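You operate a simulated robot arm through the tools that you are given. There is no shell and no other tool. Be economical: measure what you need, move in short steps, check, and stop when the job is done.

Carry out the task below with a simulated two-armed robot. There is one attempt and no reset: what you move stays moved.

JOB
On the top of the work table, fold the grey rag in half, so that its two long edges meet.

It is judged by the outcome, as a careful person would: the job done as asked, and still so three seconds after it is handed in. It fails if anything else is knocked over, pushed out of place, dropped, spilled or broken. Flat cloth is picked up by pressing the open fingertips on it (5 to 10 N) and closing them slowly along it; thin cloth reads only 2 to 8 mm in the jaws.

ROBOT AND FRAMES
Two 7-joint arms with two-finger parallel grippers on one trunk, on a base that drives. Base frame: it is fixed to the floor where the robot stands at the start and does not move with it; the origin is under the middle of the robot, x ahead of it, y to its left, z up; the surface under the hand at the start is at about z = 80. Readings come in cm, rad, newtons and seconds.
The left shoulder is at the start at [6.2, 19.7, 102.9], the right one opposite. With the tool pointing down near the work surface each hand reaches from about 32 to 72 cm from the robot's upright axis, wherever it stands, measured 20 degrees to its own side. Places, roughly: top of the work table [60, 20, 80]. Payload 1.57 kg a hand.
Tool frame (each hand has its own): the origin (TCP) lies between the finger pads and is the grasp point; the fingertips stand 3 cm ahead of it; z points along the fingers, y is the line along which they close. The gripper opens to 11 cm. The fingers are 2.4 cm wide and 1.2 cm thick; the gripper's body (4.8 by 11.2 cm) begins 7.8 cm behind the TCP.
Orientation is that of the tool frame in the base frame, as a unit quaternion [x, y, z, w]. With the fingers straight down and closing along the base's y, the tool's x points along the base's -x, its y along +y and its z along -z.

CONTROLS
- The arms move only by the tool arm_command. It takes "left_plan", "right_plan" or both (then of equal length, played together; a hand with none holds still); each is a list of rows, each a list of 6 numbers: the shift along the tool's x, y, z in cm, then the turn, a rotation vector about the tool's x, y, z in rad. In form: [[dx, dy, dz, rx, ry, rz], ...]. A call has 1 to 12 rows; each row shifts and turns the commanded pose from where the row before left it, along the tool's axes as they then stand. "left_grip" and "right_grip" are, for a hand that has rows, the gripper command, from -1 (shut) to 1 (fully open), values between in proportion, set as the call begins (left out, the last holds). Each row takes 0.2 s and may step no farther than 5 cm and 0.15 rad from the row before; otherwise, or with a gripper value out of range, the whole call is refused. Where a pose cannot be reached the arm comes as near as it can. A force on the tool above 40 N (or 10 N above the force at the start of the call, whichever is more), or a blocked arm, ends the call early, and 0.2 s more pass. The fingers move at their own pace (about 7.2 cm/s each) and stop on an object; they squeeze with about 28 N. The grip force told is the motor's: it shows also when the fingers shut on nothing. Time passes only in rows, and 0.2 s behind the last, so rows that do not move let the fingers close. It gives the time, the measured TCP pose, the force on the tool (base axes), the opening and the grip force at its end, in the units of the frame above (readings bear some noise), with the torque about the TCP (base axes, N m) and any sound that the robot's microphone picked up.
- Cameras (640 x 400 px; columns grow to the right, rows downward): "scene" is now at [8.35, -0.75, 159.88]; the picture's right is [-0.12, -0.99, 0.00], its down [-0.90, 0.11, -0.42] and it looks along [0.42, -0.05, -0.91] (base axes); focal length 281 px, centre (320, 200). "left" rides on the left gripper at [7, -1.6, -14.1] in its tool frame; the picture's right is [0.23, 0.97, 0.00], its down [-0.85, 0.20, -0.48] and it looks along [-0.47, 0.11, 0.88] (tool axes); focal length 222 px, centre (320, 200). "right" rides on the right gripper at [7, 1.6, -14.1] in its tool frame; the picture's right is [-0.23, 0.97, 0.00], its down [-0.85, -0.20, -0.48] and it looks along [-0.47, -0.11, 0.88] (tool axes); focal length 222 px, centre (320, 200). There is no depth. A picture from a camera that has moved, and an enlarged one, comes with that camera's place and axes in the base frame and with its lens. The place of the scene camera against the robot may be out by one fixed shift of up to 1.2 cm in any direction.
- get_image(camera): a new picture of that camera. No time passes.
- slide_trunk(by): slides the trunk up (or, below 0, down) by that many cm; the arms and the scene camera ride with it, the base frame stays. It gives what a move gives, with no picture.
- steer(legs): drives the robot by 1 to 6 legs, each [ahead, left, turn to the left] in cm, cm and rad, along the robot's own axes; the way and the turn of a leg run together, so that a leg with both is an arc; at most 150 cm and 3.142 rad a leg. The arms and the cameras ride along, it lands a little off, and it stops where it bumps. It gives what a move gives.
- pan_tilt(pan, tilt): turns the head with the scene camera to pan (to the left, within 1.501 rad either way) and tilt (down, from -0.506 to 1.204), counted from straight ahead of the robot. It gives what a move gives.
- close_up(camera, box): a new picture of the part [left, top, right, bottom] of that camera's present view, enlarged. No time passes.
- close_job(): hands the job in; it is judged then, once.

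Go step by step. Nothing tells you exact positions but the pictures and the camera data: compare them with the known pose of the tool, close in by small moves and look again before you grip or let go. The budget is 120 turns and 92 pictures, counting those below and the enlarged ones. Unless the task says otherwise, let go and move clear before handing in, and close with one line.

The tools are called by a JSON object that holds its "name" and its "arguments". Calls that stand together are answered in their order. arm_command: Moves the arms, as the interface text tells. Its arguments: {"type":"object","properties":{"left_plan":{"type":"array","items":{"type":"array","items":{"type":"number"}}},"left_grip":{"type":"number"},"right_plan":{"type":"array","items":{"type":"array","items":{"type":"number"}}},"right_grip":{"type":"number"}},"required":[]} The other tools are called the same way: slide_trunk (by) slides the trunk up or down; steer (legs) drives the base; pan_tilt (pan, tilt) turns the head that bears the scene camera; get_image (camera) takes a picture; close_up (camera, box) takes an enlarged picture of a part of a camera's view; close_job () hands the job in.

At the start:

```text
time: 0.0
left_tcp_pos: [57.71, 21.96, 95.3]
left_ee_rot: [0.0, 1.0, 0.0, -0.001]
left_ft_force: [-0.7, -0.8, -0.2]
left_moment: [0.01, -0.02, -0.03]
left_opening: 11.01
left_gripper_force: 0.0
right_tcp_pos: [40.6, -19.4, 95.59]
right_ee_rot: [0.0, 1.0, 0.0, -0.002]
right_ft_force: [0.5, 0.7, 0.4]
right_moment: [-0.01, 0.02, 0.01]
right_opening: 10.99
right_gripper_force: 0.0
trunk travel left (down, up): [-62.5, 36.5]
robot x, y, heading: [0.22, -0.33, -0.001]
head pan, tilt: [-0.124, 1.131]
```

scene: 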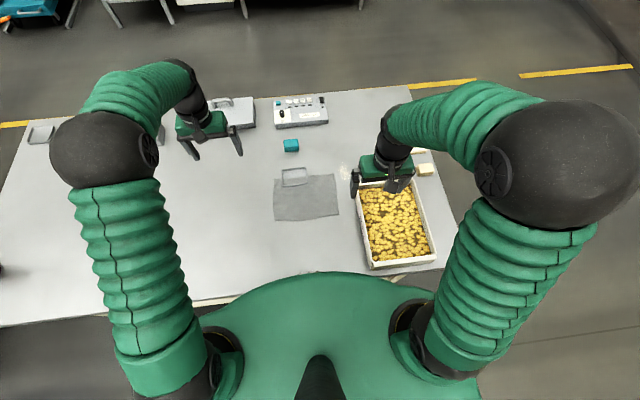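
right: 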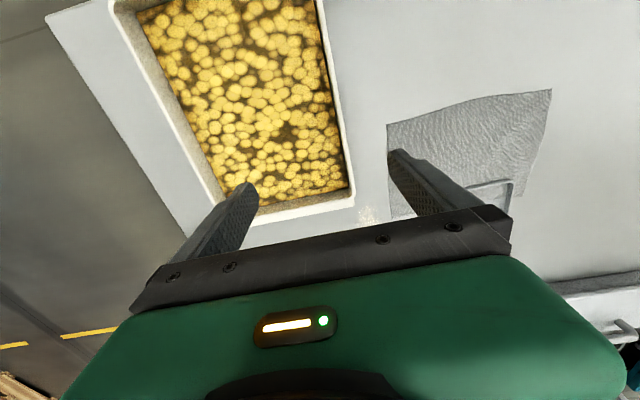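
left: 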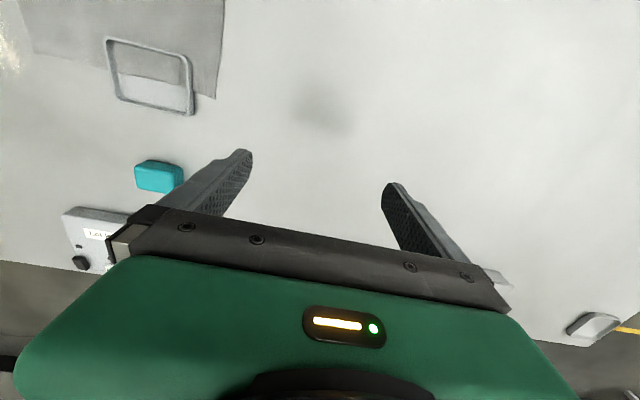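

The grey rag lies between the hands, with a frame-like object overlapping its far edge. I take a closer look.

{"name": "close_up", "arguments": {"camera": "scene", "box": [240, 120, 380, 240]}}

{"name": "close_up", "arguments": {"camera": "left", "box": [0, 0, 260, 200]}}

{"name": "close_up", "arguments": {"camera": "right", "box": [340, 60, 640, 260]}}

```text
3.33 times, centred on (310, 180) of scene
camera zoom: at [8.35, -0.75, 159.88], right [-0.12, -0.99, 0.0], down [-0.9, 0.11, -0.42], along [0.42, -0.05, -0.91], focal length 936 px, centre (353, 267)
```

zoom: 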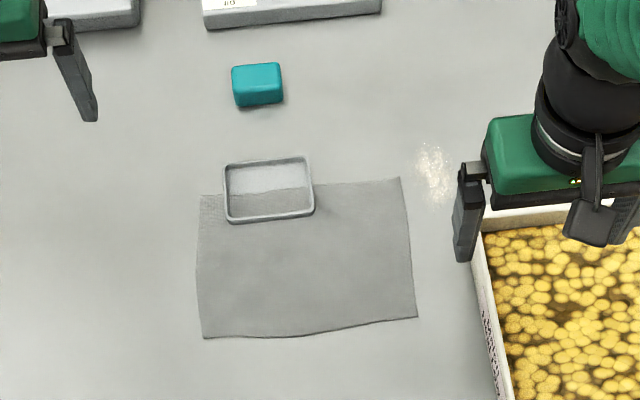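

```text
2.00 times, centred on (130, 100) of left
camera zoom: at [50.67, 20.26, 109.4], right [-0.23, 0.97, 0.0], down [0.86, 0.2, 0.48], along [0.47, 0.11, -0.88], focal length 444 px, centre (700, 400)
```

zoom: 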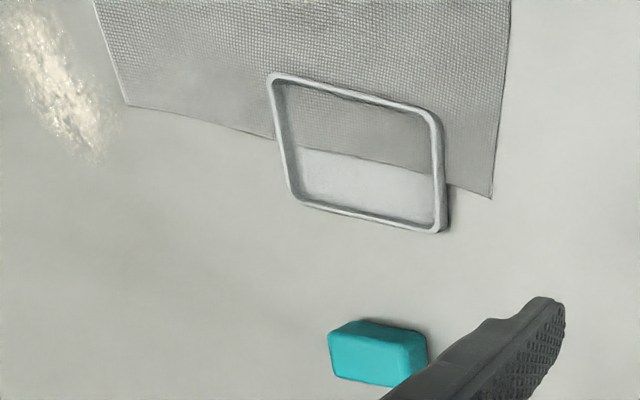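

```text
2.00 times, centred on (490, 160) of right
camera zoom: at [33.63, -17.85, 109.93], right [0.23, 0.97, 0.0], down [0.86, -0.2, 0.48], along [0.47, -0.11, -0.88], focal length 444 px, centre (-20, 280)
```

zoom: 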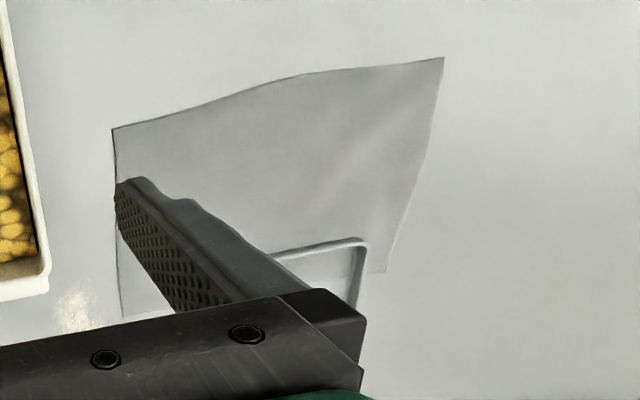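

The rag is about 20 cm (y) by 15 cm (x), spanning x≈40–55.5 and y≈-11 to 9. A small dish, about 8 by 6 cm, rests on its far edge near (55, 2) and must be set aside first. I move the left hand above it and look.

{"name": "arm_command", "arguments": {"left_plan": [[0.65, -4.9, 0, 0, 0, 0], [0.65, -4.9, 0, 0, 0, 0], [0.65, -4.9, 0, 0, 0, 0], [0.65, -4.9, 0, 0, 0, 0], [0, 0, 0, 0, 0, 0]], "left_grip": 1}}

{"name": "get_image", "arguments": {"camera": "left"}}

{"name": "get_image", "arguments": {"camera": "right"}}

{"name": "get_image", "arguments": {"camera": "scene"}}

```text
time: 1.2
left_tcp_pos: [55.09, 2.13, 95.59]
left_ee_rot: [0.0, 1.0, 0.0, 0.0]
left_ft_force: [0.7, -0.6, -1.0]
left_moment: [-0.01, 0.02, 0.03]
left_opening: 11.03
left_gripper_force: 0.1
right_tcp_pos: [40.46, -19.48, 95.7]
right_ee_rot: [0.0, 1.0, 0.0, -0.001]
right_ft_force: [0.6, -0.8, 1.5]
right_moment: [-0.02, 0.01, 0.04]
right_opening: 11.0
right_gripper_force: 0.1
trunk travel left (down, up): [-62.5, 36.5]
robot x, y, heading: [0.02, -0.31, -0.001]
head pan, tilt: [-0.124, 1.131]
```

```text
85 pictures are left
camera left: at [47.93, 0.5, 109.58], right [-0.23, 0.97, 0.0], down [0.85, 0.2, 0.48], along [0.47, 0.11, -0.88], focal length 222 px, centre (320, 200)
```

left: 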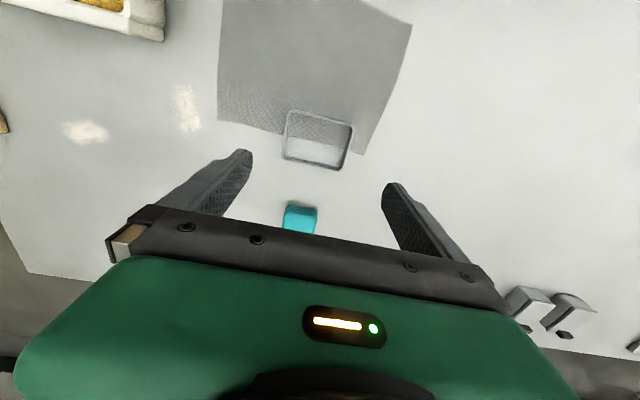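

```text
84 pictures are left
camera right: at [33.47, -17.94, 109.96], right [0.23, 0.97, 0.0], down [0.85, -0.2, 0.48], along [0.47, -0.11, -0.88], focal length 222 px, centre (320, 200)
```

right: 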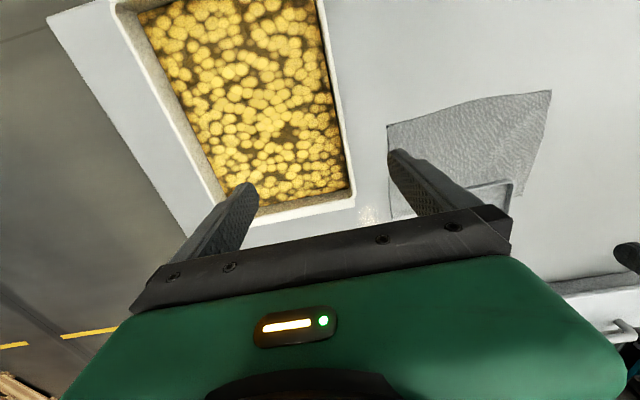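

```text
83 pictures are left
camera scene: at [8.33, -0.88, 159.88], right [-0.12, -0.99, 0.0], down [-0.9, 0.11, -0.42], along [0.42, -0.05, -0.91], focal length 281 px, centre (320, 200)
```

scene: 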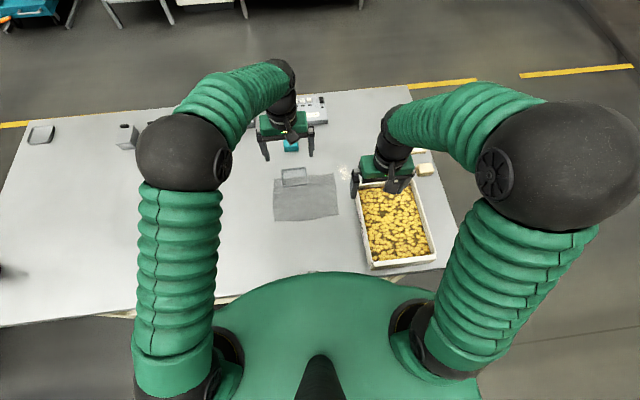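

The left hand hangs over the dish. I take an enlarged view to measure it.

{"name": "close_up", "arguments": {"camera": "left", "box": [210, 80, 430, 218]}}

```text
2.90 times, centred on (320, 149) of left
camera zoom: at [47.93, 0.5, 109.58], right [-0.23, 0.97, 0.0], down [0.85, 0.2, 0.48], along [0.47, 0.11, -0.88], focal length 644 px, centre (320, 348)
```

zoom: 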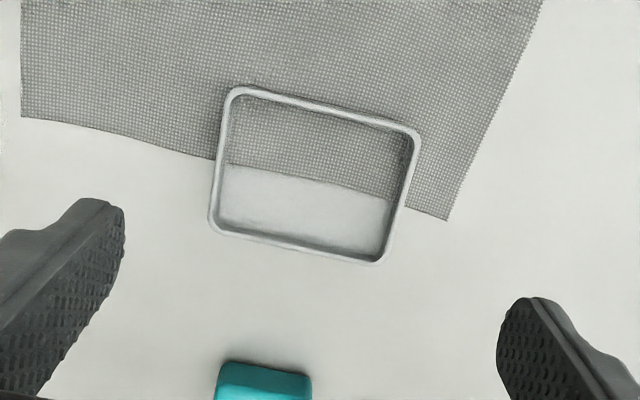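

The dish is centred near (55.1, 1.8), so the open hand straddles it with about 1.4 cm to spare each side. I lower to just above the table.

{"name": "arm_command", "arguments": {"left_plan": [[0, -0.35, 3, 0, 0, 0], [0, 0, 3, 0, 0, 0], [0, 0, 2.5, 0, 0, 0], [0, 0, 1, 0, 0, 0], [0, 0, 0, 0, 0, 0]]}}

{"name": "get_image", "arguments": {"camera": "left"}}

{"name": "close_up", "arguments": {"camera": "scene", "box": [240, 120, 380, 240]}}

```text
time: 2.4
left_tcp_pos: [54.99, 1.8, 85.78]
left_ee_rot: [-0.001, 1.0, 0.001, 0.001]
left_ft_force: [0.5, -0.5, -0.3]
left_moment: [-0.02, 0.01, 0.03]
left_opening: 11.01
left_gripper_force: 0.1
right_tcp_pos: [40.42, -19.42, 95.74]
right_ee_rot: [0.0, 1.0, 0.0, 0.0]
right_ft_force: [0.4, 0.4, -0.2]
right_moment: [-0.03, 0.01, 0.01]
right_opening: 11.01
right_gripper_force: 0.1
trunk travel left (down, up): [-62.5, 36.5]
robot x, y, heading: [0.03, -0.18, 0.001]
head pan, tilt: [-0.124, 1.131]
```

```text
81 pictures are left
camera left: at [47.99, 0.19, 100.02], right [-0.23, 0.97, 0.0], down [0.85, 0.2, 0.48], along [0.47, 0.11, -0.88], focal length 222 px, centre (320, 200)
```

left: 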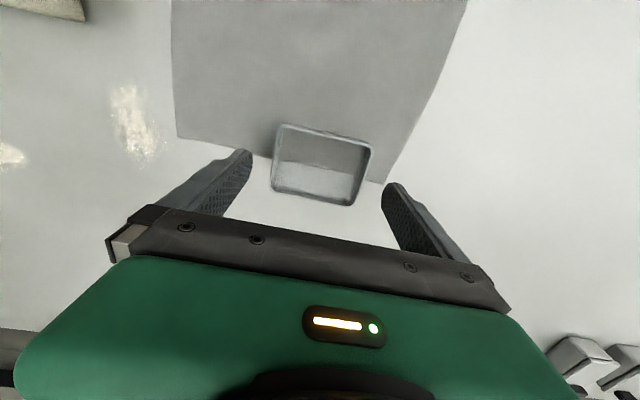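

```text
3.33 times, centred on (310, 180) of scene
camera zoom: at [8.32, -0.88, 159.88], right [-0.12, -0.99, 0.0], down [-0.9, 0.11, -0.42], along [0.42, -0.05, -0.91], focal length 936 px, centre (353, 267)
```

zoom: 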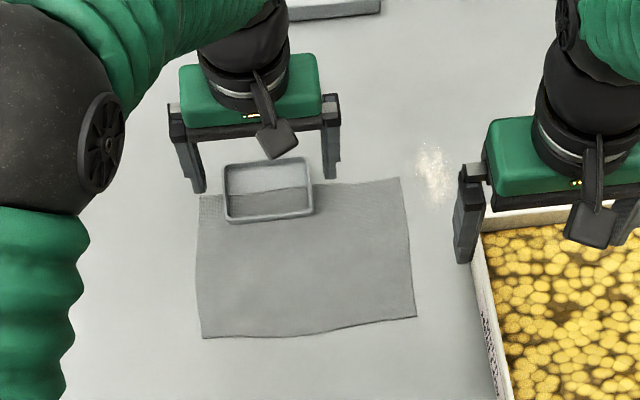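

Aligned well; I lower the last 2 cm and close in steps.

{"name": "arm_command", "arguments": {"left_plan": [[0, 0, 1.2, 0, 0, 0], [0, 0, 0.9, 0, 0, 0], [0, 0, 0, 0, 0, 0]], "left_grip": 1}}

{"name": "arm_command", "arguments": {"left_plan": [[0, 0, 0, 0, 0, 0], [0, 0, 0, 0, 0, 0]], "left_grip": 0.6}}

{"name": "get_image", "arguments": {"camera": "left"}}

{"name": "close_up", "arguments": {"camera": "scene", "box": [240, 120, 380, 240]}}

```text
time: 3.2
left_tcp_pos: [55.03, 1.88, 83.79]
left_ee_rot: [0.0, 1.0, 0.0, 0.001]
left_ft_force: [-0.1, -0.5, 0.0]
left_moment: [0.01, -0.01, 0.01]
left_opening: 11.0
left_gripper_force: 0.0
right_tcp_pos: [40.43, -19.49, 95.74]
right_ee_rot: [0.001, 1.0, 0.0, 0.0]
right_ft_force: [0.4, -0.5, 0.1]
right_moment: [-0.01, -0.01, 0.0]
right_opening: 10.99
right_gripper_force: 0.0
trunk travel left (down, up): [-62.5, 36.5]
robot x, y, heading: [0.23, -0.13, 0.0]
head pan, tilt: [-0.124, 1.131]
```

```text
time: 3.8
left_tcp_pos: [55.01, 1.84, 83.89]
left_ee_rot: [0.0, 1.0, -0.001, 0.0]
left_ft_force: [-0.7, -0.1, -0.3]
left_moment: [-0.01, 0.0, -0.03]
left_opening: 8.82
left_gripper_force: 0.0
right_tcp_pos: [40.44, -19.45, 95.84]
right_ee_rot: [0.0, 1.0, 0.001, 0.0]
right_ft_force: [-0.3, -0.9, -0.1]
right_moment: [-0.01, 0.02, 0.02]
right_opening: 10.99
right_gripper_force: 0.1
trunk travel left (down, up): [-62.5, 36.5]
robot x, y, heading: [-0.12, 0.36, -0.002]
head pan, tilt: [-0.124, 1.131]
```

```text
79 pictures are left
camera left: at [47.99, 0.24, 97.88], right [-0.23, 0.97, 0.0], down [0.85, 0.2, 0.48], along [0.47, 0.11, -0.88], focal length 222 px, centre (320, 200)
```

left: 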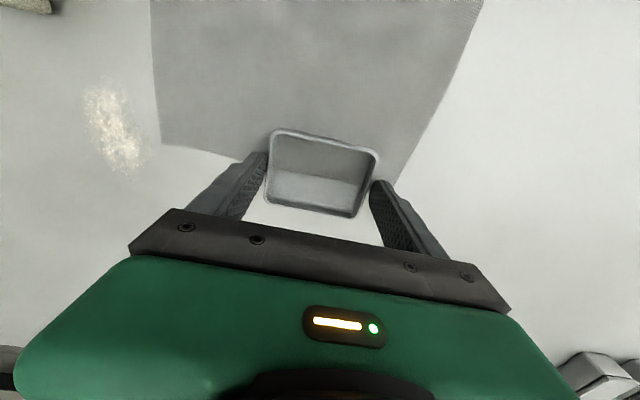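

```text
3.33 times, centred on (310, 180) of scene
camera zoom: at [8.34, -0.87, 159.88], right [-0.12, -0.99, 0.0], down [-0.9, 0.11, -0.42], along [0.42, -0.05, -0.91], focal length 936 px, centre (353, 267)
```

zoom: 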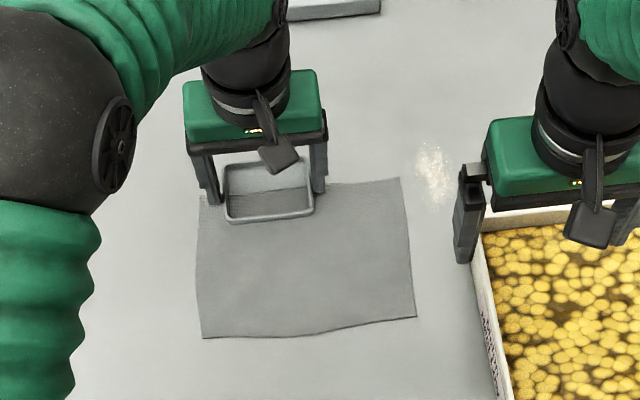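

The fingers flank the dish about 0.3 cm off each side. I close the rest and check.

{"name": "arm_command", "arguments": {"left_plan": [[0, 0, 0.15, 0, 0, 0], [0, 0, 0, 0, 0, 0], [0, 0, 0, 0, 0, 0]], "left_grip": 0.3}}

{"name": "get_image", "arguments": {"camera": "left"}}

```text
time: 4.6
left_tcp_pos: [55.08, 1.92, 83.66]
left_ee_rot: [0.001, 1.0, 0.0, 0.0]
left_ft_force: [-0.4, 0.0, -0.2]
left_moment: [-0.03, -0.03, -0.01]
left_opening: 7.16
left_gripper_force: 0.1
right_tcp_pos: [40.5, -19.45, 95.69]
right_ee_rot: [0.0, 1.0, -0.001, 0.0]
right_ft_force: [0.1, -0.6, -0.1]
right_moment: [-0.01, 0.0, 0.02]
right_opening: 11.01
right_gripper_force: 0.0
trunk travel left (down, up): [-62.5, 36.5]
robot x, y, heading: [0.3, 0.21, -0.002]
head pan, tilt: [-0.124, 1.131]
```

```text
77 pictures are left
camera left: at [47.96, 0.24, 97.72], right [-0.23, 0.97, 0.0], down [0.85, 0.2, 0.48], along [0.47, 0.11, -0.88], focal length 222 px, centre (320, 200)
```

left: 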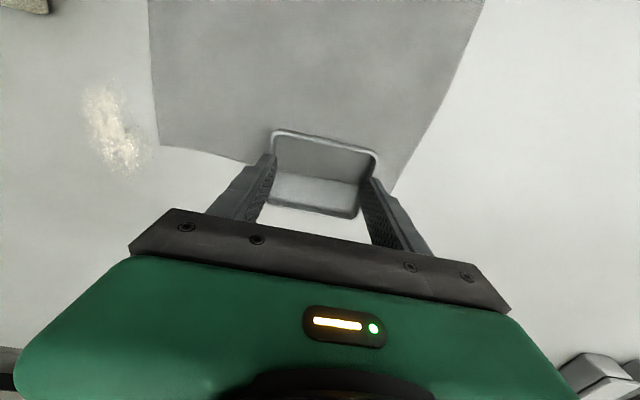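

No grip force yet, so the walls taper inward below the rim. I close further.

{"name": "arm_command", "arguments": {"left_plan": [[0, 0, 0, 0, 0, 0], [0, 0, 0, 0, 0, 0], [0, 0, 0, 0, 0, 0]], "left_grip": 0}}

{"name": "get_image", "arguments": {"camera": "left"}}

{"name": "close_up", "arguments": {"camera": "scene", "box": [260, 130, 340, 210]}}

```text
time: 5.4
left_tcp_pos: [55.03, 2.02, 83.53]
left_ee_rot: [0.0, 1.0, 0.0, 0.0]
left_ft_force: [-0.1, 0.0, -0.4]
left_moment: [-0.01, 0.03, 0.02]
left_opening: 5.52
left_gripper_force: 0.1
right_tcp_pos: [40.4, -19.51, 95.77]
right_ee_rot: [0.0, 1.0, -0.001, 0.0]
right_ft_force: [0.2, 0.4, 0.4]
right_moment: [0.0, -0.01, 0.02]
right_opening: 11.0
right_gripper_force: 0.1
trunk travel left (down, up): [-62.5, 36.5]
robot x, y, heading: [0.08, 0.09, -0.001]
head pan, tilt: [-0.124, 1.131]
```

```text
76 pictures are left
camera left: at [47.97, 0.24, 97.73], right [-0.23, 0.97, 0.0], down [0.85, 0.2, 0.48], along [0.47, 0.11, -0.88], focal length 222 px, centre (320, 200)
```

left: 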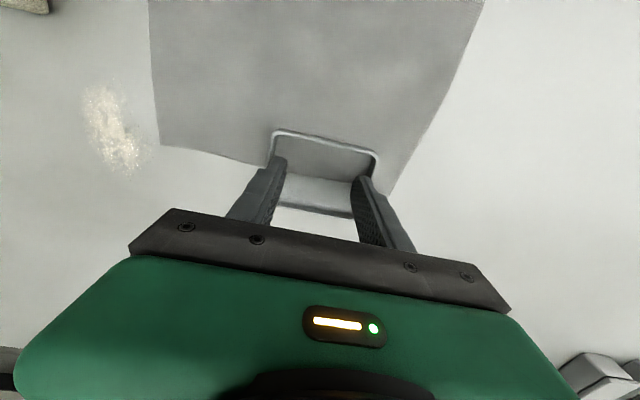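

```text
5.00 times, centred on (300, 170) of scene
camera zoom: at [8.35, -0.87, 159.88], right [-0.12, -0.99, 0.0], down [-0.9, 0.11, -0.42], along [0.42, -0.05, -0.91], focal length 1404 px, centre (420, 350)
```

zoom: 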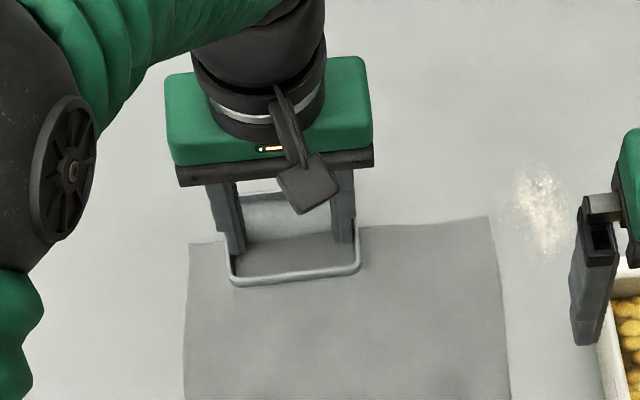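

The fingers passed above the rim, so the table must lie lower than 80. I reopen and lower in small steps, feeling for contact.

{"name": "arm_command", "arguments": {"left_plan": [[0, 0, 0, 0, 0, 0], [0, -0.1, 0, 0, 0, 0], [0, 0, 0, 0, 0, 0], [0, 0, 0, 0, 0, 0]], "left_grip": 1}}

{"name": "arm_command", "arguments": {"left_plan": [[0, 0, 0.3, 0, 0, 0], [0, 0, 0.3, 0, 0, 0], [0, 0, 0, 0, 0, 0]]}}

{"name": "get_image", "arguments": {"camera": "left"}}

```text
time: 6.4
left_tcp_pos: [54.9, 1.85, 83.77]
left_ee_rot: [0.001, 1.0, 0.0, 0.0]
left_ft_force: [-0.2, 0.5, -0.1]
left_moment: [0.0, 0.01, 0.0]
left_opening: 11.01
left_gripper_force: 0.1
right_tcp_pos: [40.67, -19.48, 95.79]
right_ee_rot: [0.0, 1.0, -0.001, 0.0]
right_ft_force: [-0.6, -0.2, 0.0]
right_moment: [0.02, 0.0, 0.02]
right_opening: 11.02
right_gripper_force: 0.3
trunk travel left (down, up): [-62.5, 36.5]
robot x, y, heading: [0.17, -0.27, 0.002]
head pan, tilt: [-0.124, 1.131]
```

```text
time: 7.2
left_tcp_pos: [55.03, 1.83, 83.19]
left_ee_rot: [0.0, 1.0, 0.0, 0.001]
left_ft_force: [0.4, -0.8, 9.8]
left_moment: [-0.04, 0.05, 0.02]
left_opening: 10.96
left_gripper_force: 0.1
right_tcp_pos: [40.44, -19.43, 95.73]
right_ee_rot: [0.0, 1.0, -0.001, 0.001]
right_ft_force: [1.0, -0.7, -0.3]
right_moment: [0.01, -0.01, -0.02]
right_opening: 11.0
right_gripper_force: 0.1
trunk travel left (down, up): [-62.5, 36.5]
robot x, y, heading: [0.14, -0.15, 0.004]
head pan, tilt: [-0.124, 1.131]
```

```text
74 pictures are left
camera left: at [47.92, 0.15, 97.21], right [-0.23, 0.97, 0.0], down [0.85, 0.2, 0.48], along [0.47, 0.11, -0.88], focal length 222 px, centre (320, 200)
```

left: 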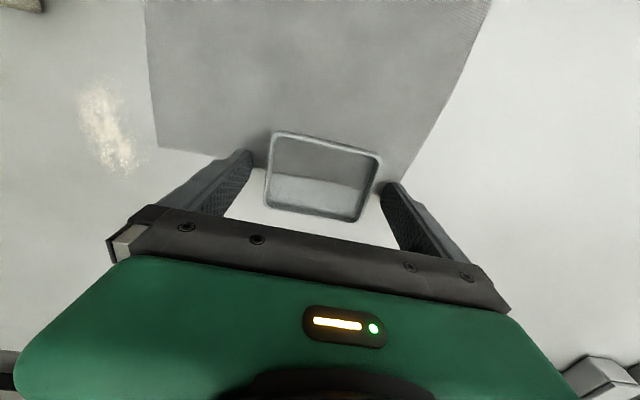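

The tips touched at TCP z≈83.2, so the table is near 80.1 and the dish is only a few millimetres tall. To avoid dragging the rag, I will grip the dish at its far part (x≈57), where no rag lies under the fingers.

{"name": "arm_command", "arguments": {"left_plan": [[0, 0, -0.8, 0, 0, 0], [-1, -0.05, 0, 0, 0, 0], [-1, 0, 0, 0, 0, 0], [0, 0, 0.4, 0, 0, 0], [0, 0, 0.25, 0, 0, 0], [0, 0, 0, 0, 0, 0]]}}

{"name": "close_up", "arguments": {"camera": "left", "box": [200, 80, 440, 230]}}

```text
time: 8.6
left_tcp_pos: [57.01, 1.72, 83.14]
left_ee_rot: [0.0, 1.0, 0.0, 0.0]
left_ft_force: [0.3, 0.1, -0.2]
left_moment: [0.0, 0.02, 0.0]
left_opening: 11.0
left_gripper_force: 0.1
right_tcp_pos: [40.5, -19.52, 95.83]
right_ee_rot: [-0.001, 1.0, 0.0, 0.001]
right_ft_force: [-0.3, 0.0, 0.5]
right_moment: [0.01, -0.02, 0.02]
right_opening: 11.0
right_gripper_force: 0.0
trunk travel left (down, up): [-62.5, 36.5]
robot x, y, heading: [0.29, 0.35, -0.002]
head pan, tilt: [-0.124, 1.131]
```

```text
2.67 times, centred on (320, 155) of left
camera zoom: at [49.91, 0.08, 97.26], right [-0.23, 0.97, 0.0], down [0.86, 0.2, 0.48], along [0.47, 0.11, -0.88], focal length 592 px, centre (320, 320)
```

zoom: 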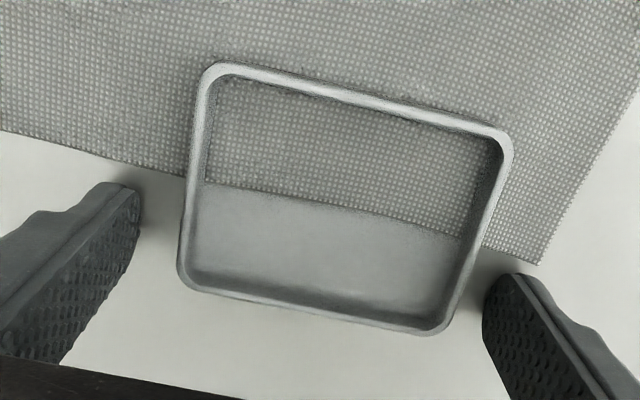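

The fingers are now clear of the rag on both sides. I lower until light contact, then close gradually.

{"name": "arm_command", "arguments": {"left_plan": [[0, 0, 0.15, 0, 0, 0], [0, 0, 0, 0, 0, 0]]}}

{"name": "arm_command", "arguments": {"left_plan": [[0, 0, 0, 0, 0, 0], [0, 0, 0, 0, 0, 0], [0, 0, 0, 0, 0, 0]], "left_grip": 0.4}}

{"name": "close_up", "arguments": {"camera": "left", "box": [200, 80, 440, 230]}}

```text
time: 9.2
left_tcp_pos: [56.91, 1.63, 82.98]
left_ee_rot: [0.001, 1.0, 0.0, 0.0]
left_ft_force: [0.3, 0.6, 0.0]
left_moment: [-0.02, -0.01, 0.05]
left_opening: 10.99
left_gripper_force: 0.0
right_tcp_pos: [40.37, -19.53, 95.7]
right_ee_rot: [0.001, 1.0, -0.001, 0.001]
right_ft_force: [-0.7, 0.3, 0.5]
right_moment: [-0.01, 0.01, 0.0]
right_opening: 10.97
right_gripper_force: 0.0
trunk travel left (down, up): [-62.5, 36.5]
robot x, y, heading: [0.1, 0.19, -0.0]
head pan, tilt: [-0.124, 1.131]
```

```text
time: 10.0
left_tcp_pos: [56.96, 1.82, 83.1]
left_ee_rot: [0.0, 1.0, 0.001, 0.0]
left_ft_force: [-0.1, 2.7, 0.1]
left_moment: [1.08, 0.04, 0.26]
left_opening: 8.48
left_gripper_force: 45.3
right_tcp_pos: [40.55, -19.47, 95.75]
right_ee_rot: [0.0, 1.0, 0.001, 0.0]
right_ft_force: [0.3, -0.6, -0.3]
right_moment: [0.02, 0.03, -0.01]
right_opening: 11.02
right_gripper_force: 0.1
trunk travel left (down, up): [-62.5, 36.5]
robot x, y, heading: [0.13, -0.02, 0.001]
head pan, tilt: [-0.124, 1.131]
```

```text
2.67 times, centred on (320, 155) of left
camera zoom: at [49.93, 0.13, 97.12], right [-0.23, 0.97, 0.0], down [0.85, 0.2, 0.48], along [0.47, 0.11, -0.88], focal length 592 px, centre (320, 320)
```

zoom: 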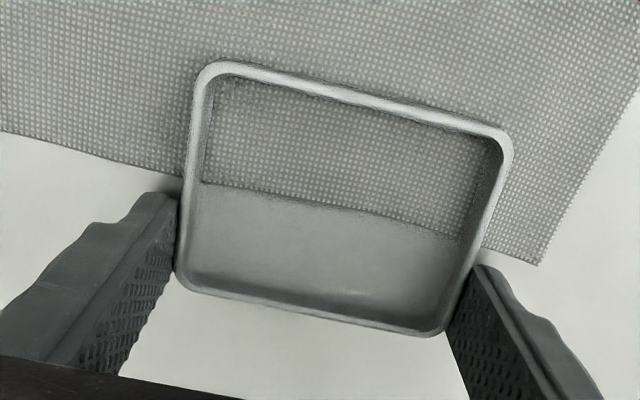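

The dish is held at 8.48 cm. I lift gently and check.

{"name": "arm_command", "arguments": {"left_plan": [[0, 0, -0.5, 0, 0, 0], [0, 0, -0.5, 0, 0, 0], [0, 0, -1, 0, 0, 0], [0, 0, 0, 0, 0, 0]]}}

{"name": "get_image", "arguments": {"camera": "left"}}

{"name": "close_up", "arguments": {"camera": "scene", "box": [240, 120, 380, 240]}}

```text
time: 10.6
left_tcp_pos: [57.03, 1.87, 83.09]
left_ee_rot: [-0.001, 1.0, 0.0, -0.004]
left_ft_force: [17.7, -1.7, -34.0]
left_moment: [-1.46, -1.28, 0.21]
left_opening: 8.5
left_gripper_force: 45.3
right_tcp_pos: [40.77, -19.47, 95.54]
right_ee_rot: [0.0, 1.0, 0.001, -0.001]
right_ft_force: [0.6, 0.5, 0.6]
right_moment: [0.04, -0.01, 0.01]
right_opening: 11.0
right_gripper_force: 0.1
trunk travel left (down, up): [-62.5, 36.5]
robot x, y, heading: [-0.06, -0.12, -0.001]
head pan, tilt: [-0.124, 1.131]
stopped in row 2 (left hand): the force on the tool passed its limit at 45 N (the readings are from after the stop); the commanded pose is now the measured one
```

```text
71 pictures are left
camera left: at [50.05, 0.11, 97.18], right [-0.23, 0.97, 0.0], down [0.86, 0.2, 0.47], along [0.46, 0.11, -0.88], focal length 222 px, centre (320, 200)
```

left: 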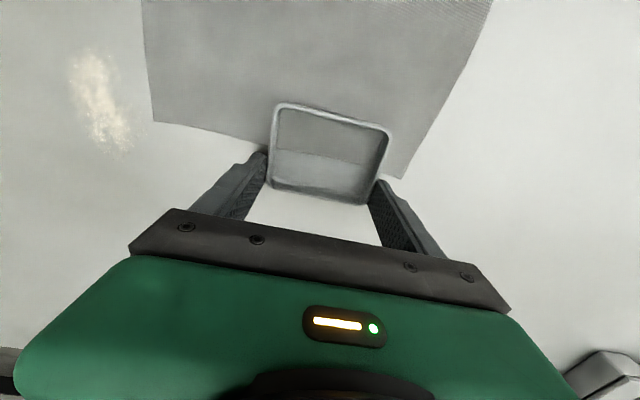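

```text
3.33 times, centred on (310, 180) of scene
camera zoom: at [9.5, -0.89, 159.76], right [-0.12, -0.99, 0.0], down [-0.9, 0.11, -0.42], along [0.41, -0.05, -0.91], focal length 936 px, centre (353, 267)
```

zoom: 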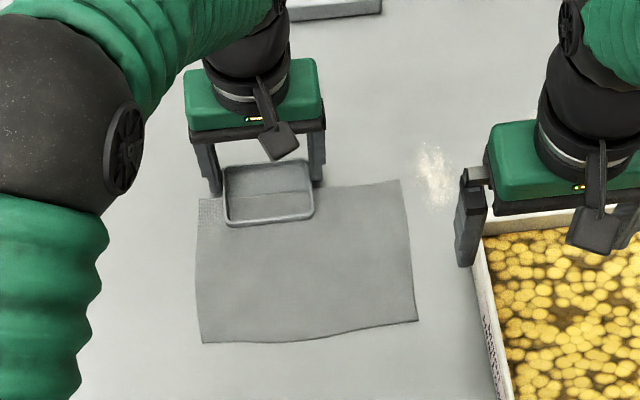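

Pulling up with over 40 N did not lift it, so the frame seems fixed or very heavy. I let go, back off, and inspect it again.

{"name": "arm_command", "arguments": {"left_plan": [[0, 0, 0, 0, 0, 0], [0, 0, 0, 0, 0, 0], [0, 0, 0, 0, 0, 0]], "left_grip": 1}}

{"name": "arm_command", "arguments": {"left_plan": [[0, 0, -1, 0, 0, 0], [0, 0, -3, 0, 0, 0], [0, 0, -3, 0, 0, 0], [0, 4, -1, 0, 0, 0], [0, 5, 0, 0, 0, 0], [0, 5, 0, 0, 0, 0], [0, 5, 0, 0, 0, 0]]}}

{"name": "close_up", "arguments": {"camera": "scene", "box": [255, 130, 355, 230]}}

{"name": "close_up", "arguments": {"camera": "scene", "box": [0, 90, 140, 180]}}

{"name": "get_image", "arguments": {"camera": "left"}}

```text
time: 11.4
left_tcp_pos: [56.3, 1.72, 83.67]
left_ee_rot: [0.0, 1.0, 0.0, -0.002]
left_ft_force: [-0.2, 0.8, 0.6]
left_moment: [-0.01, 0.0, -0.01]
left_opening: 10.98
left_gripper_force: 0.1
right_tcp_pos: [40.08, -19.36, 95.86]
right_ee_rot: [0.0, 1.0, 0.0, 0.002]
right_ft_force: [-0.2, -0.2, 0.6]
right_moment: [-0.02, -0.02, 0.02]
right_opening: 11.0
right_gripper_force: 0.1
trunk travel left (down, up): [-62.5, 36.5]
robot x, y, heading: [0.22, -0.27, 0.003]
head pan, tilt: [-0.124, 1.131]
```

```text
time: 13.0
left_tcp_pos: [56.39, 21.01, 91.76]
left_ee_rot: [0.0, 1.0, 0.0, -0.003]
left_ft_force: [-0.3, 0.5, -0.1]
left_moment: [-0.02, -0.01, 0.0]
left_opening: 10.97
left_gripper_force: 0.1
right_tcp_pos: [40.26, -19.29, 95.89]
right_ee_rot: [0.001, 1.0, -0.001, 0.001]
right_ft_force: [-0.2, 0.5, -0.5]
right_moment: [-0.02, -0.01, 0.01]
right_opening: 11.02
right_gripper_force: 0.0
trunk travel left (down, up): [-62.5, 36.5]
robot x, y, heading: [0.05, 0.0, -0.004]
head pan, tilt: [-0.124, 1.131]
```

```text
4.00 times, centred on (305, 180) of scene
camera zoom: at [8.34, -0.51, 159.88], right [-0.12, -0.99, 0.0], down [-0.9, 0.11, -0.42], along [0.42, -0.05, -0.91], focal length 1123 px, centre (380, 280)
```

zoom: 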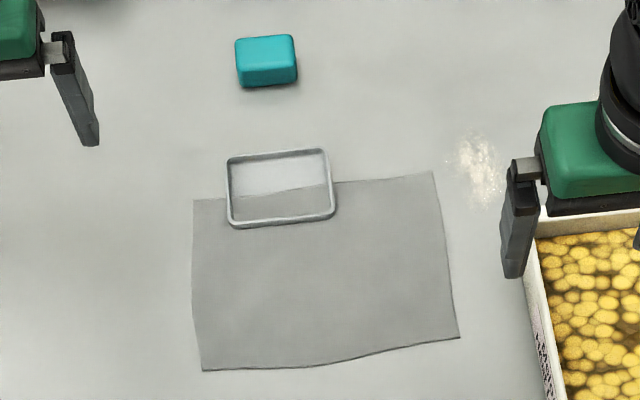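

```text
4.44 times, centred on (70, 135) of scene
camera zoom: at [8.34, -0.51, 159.88], right [-0.12, -0.99, 0.0], down [-0.9, 0.11, -0.42], along [0.42, -0.05, -0.91], focal length 1248 px, centre (1431, 489)
```

zoom: 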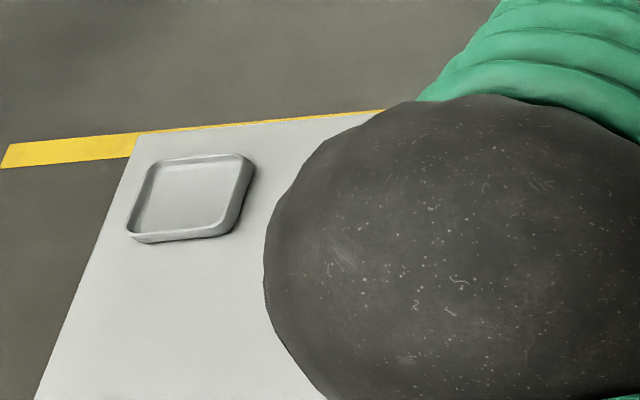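

```text
67 pictures are left
camera left: at [49.49, 19.38, 105.79], right [-0.23, 0.97, 0.0], down [0.86, 0.2, 0.47], along [0.46, 0.11, -0.88], focal length 222 px, centre (320, 200)
```

left: 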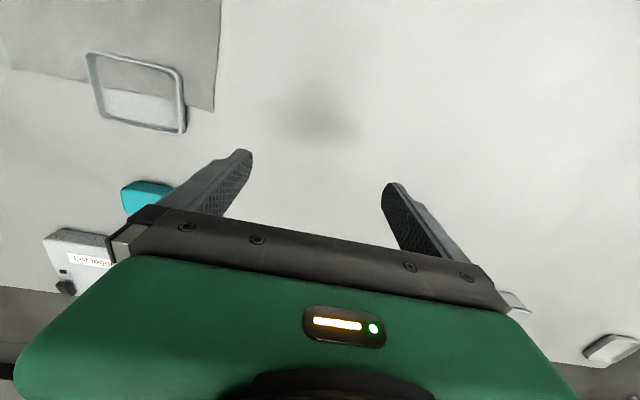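

Nothing moved. I zoom in on the frame from the present left view to understand how it sits on the rag.

{"name": "close_up", "arguments": {"camera": "left", "box": [70, 35, 220, 145]}}

{"name": "close_up", "arguments": {"camera": "scene", "box": [285, 160, 325, 190]}}

```text
3.64 times, centred on (145, 90) of left
camera zoom: at [49.49, 19.38, 105.79], right [-0.23, 0.97, 0.0], down [0.86, 0.2, 0.47], along [0.46, 0.11, -0.88], focal length 808 px, centre (956, 600)
```

zoom: 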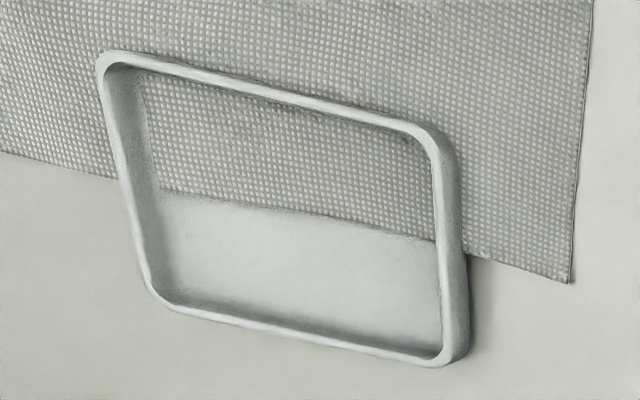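

```text
13.33 times, centred on (305, 175) of scene
camera zoom: at [8.34, -0.51, 159.88], right [-0.12, -0.99, 0.0], down [-0.9, 0.11, -0.42], along [0.42, -0.05, -0.91], focal length 3744 px, centre (520, 533)
```

zoom: 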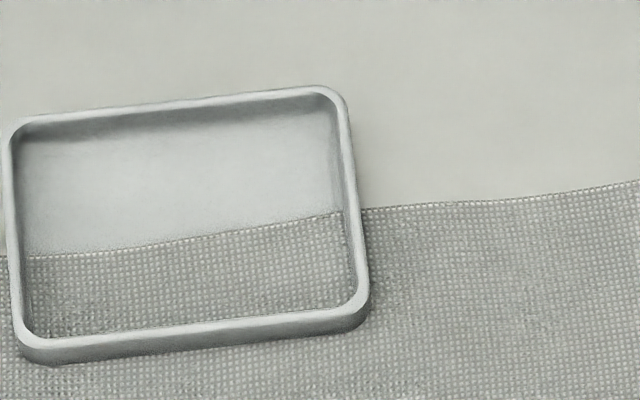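

The frame is firmly anchored (over 40 N did not budge it), so I will instead draw the rag out from under it toward me and fold it on free table. I bring both hands above the near edge, partly open.

{"name": "arm_command", "arguments": {"left_plan": [[2.94, -3.0, 0, 0, 0, 0], [2.94, -3.0, 0, 0, 0, 0], [2.94, -3.0, 0, 0, 0, 0], [2.94, -3.0, 0, 0, 0, 0], [2.94, -3.0, 1.8, 0, 0, 0], [0, 0, 0, 0, 0, 0]], "right_plan": [[-0.21, 2.38, 1.16, 0, 0, 0], [-0.21, 2.38, 1.16, 0, 0, 0], [-0.21, 2.38, 1.16, 0, 0, 0], [-0.21, 2.38, 1.16, 0, 0, 0], [-0.21, 2.38, 1.16, 0, 0, 0], [0, 0, 0, 0, 0, 0]], "left_grip": -0.36, "right_grip": -0.36}}

{"name": "get_image", "arguments": {"camera": "left"}}

{"name": "get_image", "arguments": {"camera": "right"}}

{"name": "close_up", "arguments": {"camera": "scene", "box": [230, 140, 390, 260]}}

```text
time: 14.4
left_tcp_pos: [41.56, 5.67, 89.9]
left_ee_rot: [-0.002, 1.0, 0.001, -0.002]
left_ft_force: [0.6, -0.3, 0.1]
left_moment: [-0.01, -0.01, 0.0]
left_opening: 3.51
left_gripper_force: 0.1
right_tcp_pos: [41.52, -7.49, 90.0]
right_ee_rot: [0.0, 1.0, 0.0, 0.002]
right_ft_force: [-0.1, -0.7, 0.8]
right_moment: [-0.04, 0.02, 0.0]
right_opening: 3.51
right_gripper_force: 0.0
trunk travel left (down, up): [-62.5, 36.5]
robot x, y, heading: [-0.14, -0.24, 0.0]
head pan, tilt: [-0.124, 1.131]
```

```text
64 pictures are left
camera left: at [34.66, 3.91, 103.95], right [-0.23, 0.97, 0.0], down [0.86, 0.2, 0.47], along [0.46, 0.11, -0.88], focal length 222 px, centre (320, 200)
```

left: 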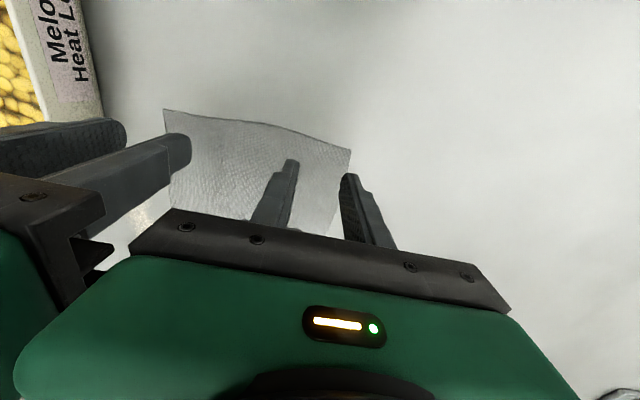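

```text
63 pictures are left
camera right: at [34.44, -5.93, 104.18], right [0.23, 0.97, 0.0], down [0.85, -0.2, 0.48], along [0.47, -0.11, -0.88], focal length 222 px, centre (320, 200)
```

right: 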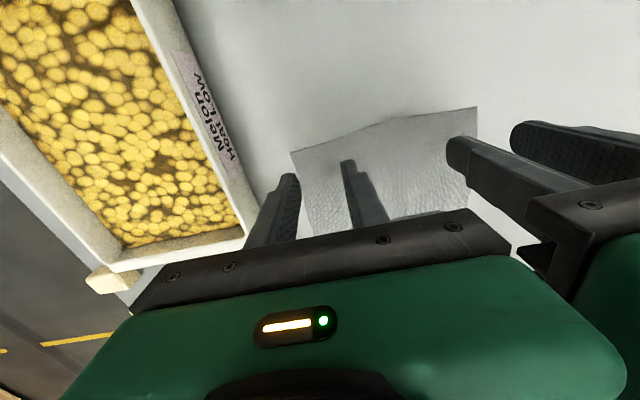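

```text
3.33 times, centred on (310, 200) of scene
camera zoom: at [8.29, -0.77, 159.88], right [-0.12, -0.99, 0.0], down [-0.9, 0.11, -0.42], along [0.42, -0.05, -0.91], focal length 936 px, centre (353, 200)
```

zoom: 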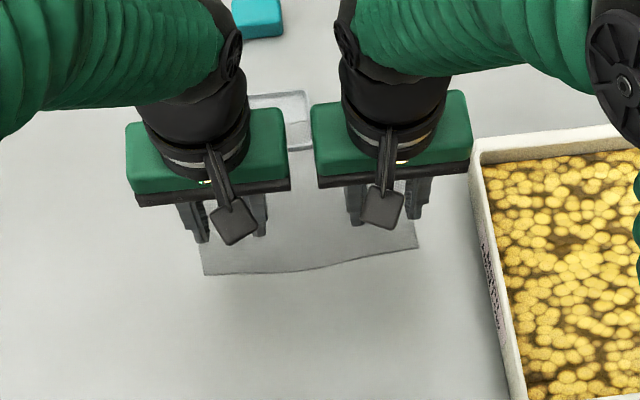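

Both hands are well placed over the near corners. I lower to just above the rag and then to a light press.

{"name": "arm_command", "arguments": {"left_plan": [[0, 0.2, 2.5, 0, 0, 0], [0, 0, 2.5, 0, 0, 0], [0, 0, 1.5, 0, 0, 0], [0, 0, 0, 0, 0, 0]], "right_plan": [[0, 0, 2.5, 0, 0, 0], [0, 0, 2.5, 0, 0, 0], [0, 0, 1.5, 0, 0, 0], [0, 0, 0, 0, 0, 0]]}}

{"name": "close_up", "arguments": {"camera": "left", "box": [140, 80, 420, 260]}}

{"name": "close_up", "arguments": {"camera": "right", "box": [220, 80, 500, 260]}}

```text
time: 15.4
left_tcp_pos: [41.68, 5.91, 83.25]
left_ee_rot: [0.0, 1.0, 0.001, -0.002]
left_ft_force: [-0.4, 1.3, 0.1]
left_moment: [0.02, -0.03, 0.0]
left_opening: 3.54
left_gripper_force: 0.1
right_tcp_pos: [41.38, -7.49, 83.47]
right_ee_rot: [0.0, 1.0, 0.0, 0.002]
right_ft_force: [0.5, -0.2, -0.2]
right_moment: [0.0, -0.02, 0.01]
right_opening: 3.52
right_gripper_force: 0.0
trunk travel left (down, up): [-62.5, 36.5]
robot x, y, heading: [-0.06, -0.26, -0.006]
head pan, tilt: [-0.124, 1.131]
```

```text
2.22 times, centred on (280, 170) of left
camera zoom: at [34.69, 4.31, 97.38], right [-0.23, 0.97, 0.0], down [0.86, 0.2, 0.48], along [0.46, 0.11, -0.88], focal length 494 px, centre (409, 267)
```

zoom: 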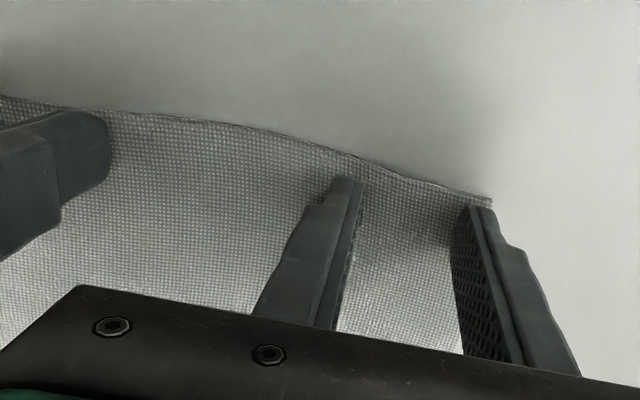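

```text
2.22 times, centred on (360, 170) of right
camera zoom: at [34.31, -5.94, 97.69], right [0.23, 0.97, 0.0], down [0.85, -0.2, 0.48], along [0.47, -0.11, -0.88], focal length 494 px, centre (231, 267)
```

zoom: 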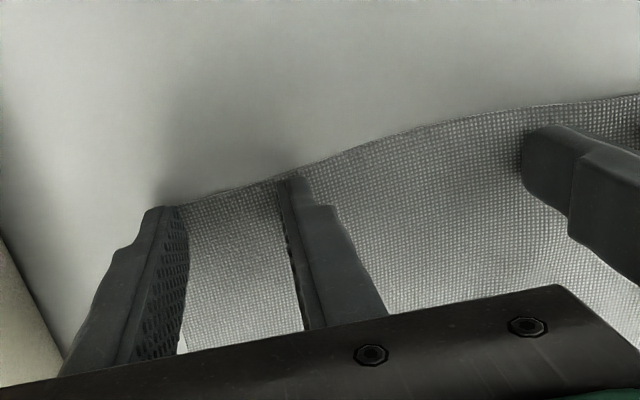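

The outer fingers sit right at the side edges; I shift both a little inward, narrow slightly, and press.

{"name": "arm_command", "arguments": {"left_plan": [[0.3, -0.5, 0, 0, 0, 0], [0, 0, 0.15, 0, 0, 0], [0, 0, 0.1, 0, 0, 0], [0, 0, 0, 0, 0, 0]], "right_plan": [[0, 0.5, 0, 0, 0, 0], [0, 0, 0.2, 0, 0, 0], [0, 0, 0.15, 0, 0, 0], [0, 0, 0, 0, 0, 0]], "left_grip": -0.44, "right_grip": -0.44}}

```text
time: 16.4
left_tcp_pos: [41.28, 5.64, 83.16]
left_ee_rot: [0.001, 1.0, 0.0, -0.002]
left_ft_force: [-0.1, -0.3, 7.6]
left_moment: [-0.03, 0.03, -0.02]
left_opening: 3.07
left_gripper_force: 0.1
right_tcp_pos: [41.4, -7.04, 83.29]
right_ee_rot: [0.0, 1.0, 0.0, 0.001]
right_ft_force: [0.1, -0.7, -0.3]
right_moment: [-0.01, 0.02, -0.02]
right_opening: 3.1
right_gripper_force: 0.0
trunk travel left (down, up): [-62.5, 36.5]
robot x, y, heading: [-0.22, 0.29, 0.001]
head pan, tilt: [-0.124, 1.131]
```

The left presses at 7.6 N; the right needs a little more.

{"name": "arm_command", "arguments": {"right_plan": [[0, 0, 0.15, 0, 0, 0], [0, 0, 0, 0, 0, 0]]}}

```text
time: 17.0
left_tcp_pos: [41.33, 5.48, 83.21]
left_ee_rot: [0.0, 1.0, 0.001, -0.001]
left_ft_force: [1.3, 0.4, 8.0]
left_moment: [-0.03, -0.04, -0.01]
left_opening: 3.08
left_gripper_force: 0.0
right_tcp_pos: [41.34, -7.01, 83.23]
right_ee_rot: [0.0, 1.0, 0.0, 0.002]
right_ft_force: [0.8, -0.7, 5.1]
right_moment: [-0.05, 0.0, 0.01]
right_opening: 3.08
right_gripper_force: 0.0
trunk travel left (down, up): [-62.5, 36.5]
robot x, y, heading: [-0.26, -0.01, 0.004]
head pan, tilt: [-0.124, 1.131]
```

Both press within 5–8 N. I close slowly in steps.

{"name": "arm_command", "arguments": {"left_plan": [[0, 0, 0, 0, 0, 0]], "right_plan": [[0, 0, 0.03, 0, 0, 0]], "left_grip": -0.56, "right_grip": -0.56}}

{"name": "arm_command", "arguments": {"left_plan": [[0, 0, 0, 0, 0, 0]], "right_plan": [[0, 0, 0, 0, 0, 0]], "left_grip": -0.68, "right_grip": -0.68}}

{"name": "arm_command", "arguments": {"left_plan": [[0, 0, 0, 0, 0, 0]], "right_plan": [[0, 0, 0, 0, 0, 0]], "left_grip": -0.8, "right_grip": -0.8}}

{"name": "arm_command", "arguments": {"left_plan": [[0, 0, 0, 0, 0, 0], [0, 0, 0, 0, 0, 0]], "right_plan": [[0, 0, 0, 0, 0, 0], [0, 0, 0, 0, 0, 0]], "left_grip": -1, "right_grip": -1}}

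{"name": "close_up", "arguments": {"camera": "left", "box": [140, 80, 420, 260]}}

{"name": "close_up", "arguments": {"camera": "right", "box": [220, 80, 500, 260]}}

```text
time: 17.4
left_tcp_pos: [41.25, 5.57, 83.24]
left_ee_rot: [0.0, 1.0, 0.001, -0.002]
left_ft_force: [0.5, -0.1, 5.3]
left_moment: [0.03, 0.01, 0.06]
left_opening: 2.37
left_gripper_force: 0.0
right_tcp_pos: [41.19, -6.92, 83.1]
right_ee_rot: [0.0, 1.0, 0.0, 0.003]
right_ft_force: [-1.2, -0.8, 12.9]
right_moment: [0.02, 0.01, -0.01]
right_opening: 2.3
right_gripper_force: 0.0
trunk travel left (down, up): [-62.5, 36.5]
robot x, y, heading: [-0.18, -0.24, -0.005]
head pan, tilt: [-0.124, 1.131]
```

```text
time: 17.8
left_tcp_pos: [41.38, 5.5, 83.12]
left_ee_rot: [0.0, 1.0, 0.001, -0.001]
left_ft_force: [-0.1, -0.8, 5.4]
left_moment: [-0.03, -0.01, 0.03]
left_opening: 1.76
left_gripper_force: 0.1
right_tcp_pos: [41.27, -6.92, 83.11]
right_ee_rot: [0.0, 1.0, -0.001, 0.003]
right_ft_force: [0.4, 1.5, 15.7]
right_moment: [0.0, 0.02, 0.0]
right_opening: 1.63
right_gripper_force: 0.1
trunk travel left (down, up): [-62.5, 36.5]
robot x, y, heading: [0.06, -0.1, -0.003]
head pan, tilt: [-0.124, 1.131]
```

```text
time: 18.2
left_tcp_pos: [41.35, 5.48, 83.21]
left_ee_rot: [0.0, 1.0, 0.001, -0.002]
left_ft_force: [0.0, 0.6, 3.5]
left_moment: [-0.01, 0.01, -0.01]
left_opening: 1.08
left_gripper_force: 0.2
right_tcp_pos: [41.17, -6.97, 83.2]
right_ee_rot: [0.0, 1.0, 0.0, 0.002]
right_ft_force: [0.6, 0.6, 16.7]
right_moment: [0.02, -0.01, 0.01]
right_opening: 1.0
right_gripper_force: 0.1
trunk travel left (down, up): [-62.5, 36.5]
robot x, y, heading: [-0.38, -0.17, 0.001]
head pan, tilt: [-0.124, 1.131]
```

```text
time: 18.8
left_tcp_pos: [41.2, 5.47, 83.12]
left_ee_rot: [0.0, 1.0, 0.001, -0.001]
left_ft_force: [-0.5, -5.4, 2.0]
left_moment: [-0.13, 0.06, -0.04]
left_opening: 0.2
left_gripper_force: 23.6
right_tcp_pos: [41.15, -6.98, 83.08]
right_ee_rot: [0.0, 1.0, 0.0, 0.003]
right_ft_force: [0.8, 4.1, 18.0]
right_moment: [0.14, 0.03, 0.02]
right_opening: 0.2
right_gripper_force: 24.1
trunk travel left (down, up): [-62.5, 36.5]
robot x, y, heading: [0.5, -0.11, 0.003]
head pan, tilt: [-0.124, 1.131]
```

```text
2.22 times, centred on (280, 170) of left
camera zoom: at [34.31, 3.84, 97.27], right [-0.23, 0.97, 0.0], down [0.86, 0.2, 0.48], along [0.46, 0.11, -0.88], focal length 494 px, centre (409, 267)
```

zoom: 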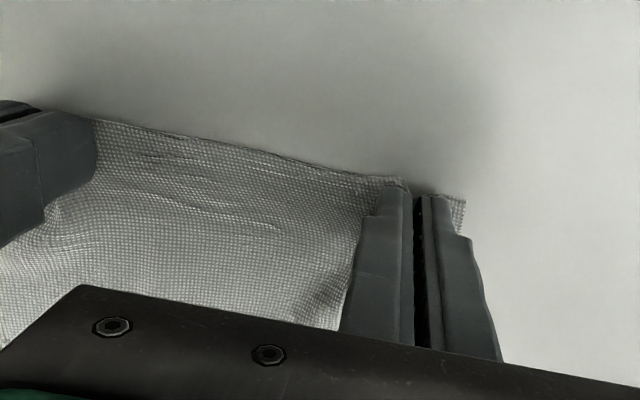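

```text
2.22 times, centred on (360, 170) of right
camera zoom: at [34.14, -5.4, 97.32], right [0.23, 0.97, 0.0], down [0.85, -0.2, 0.48], along [0.47, -0.11, -0.88], focal length 494 px, centre (231, 267)
```

zoom: 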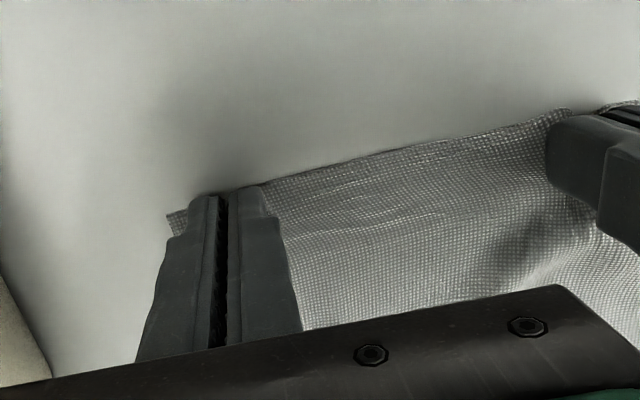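

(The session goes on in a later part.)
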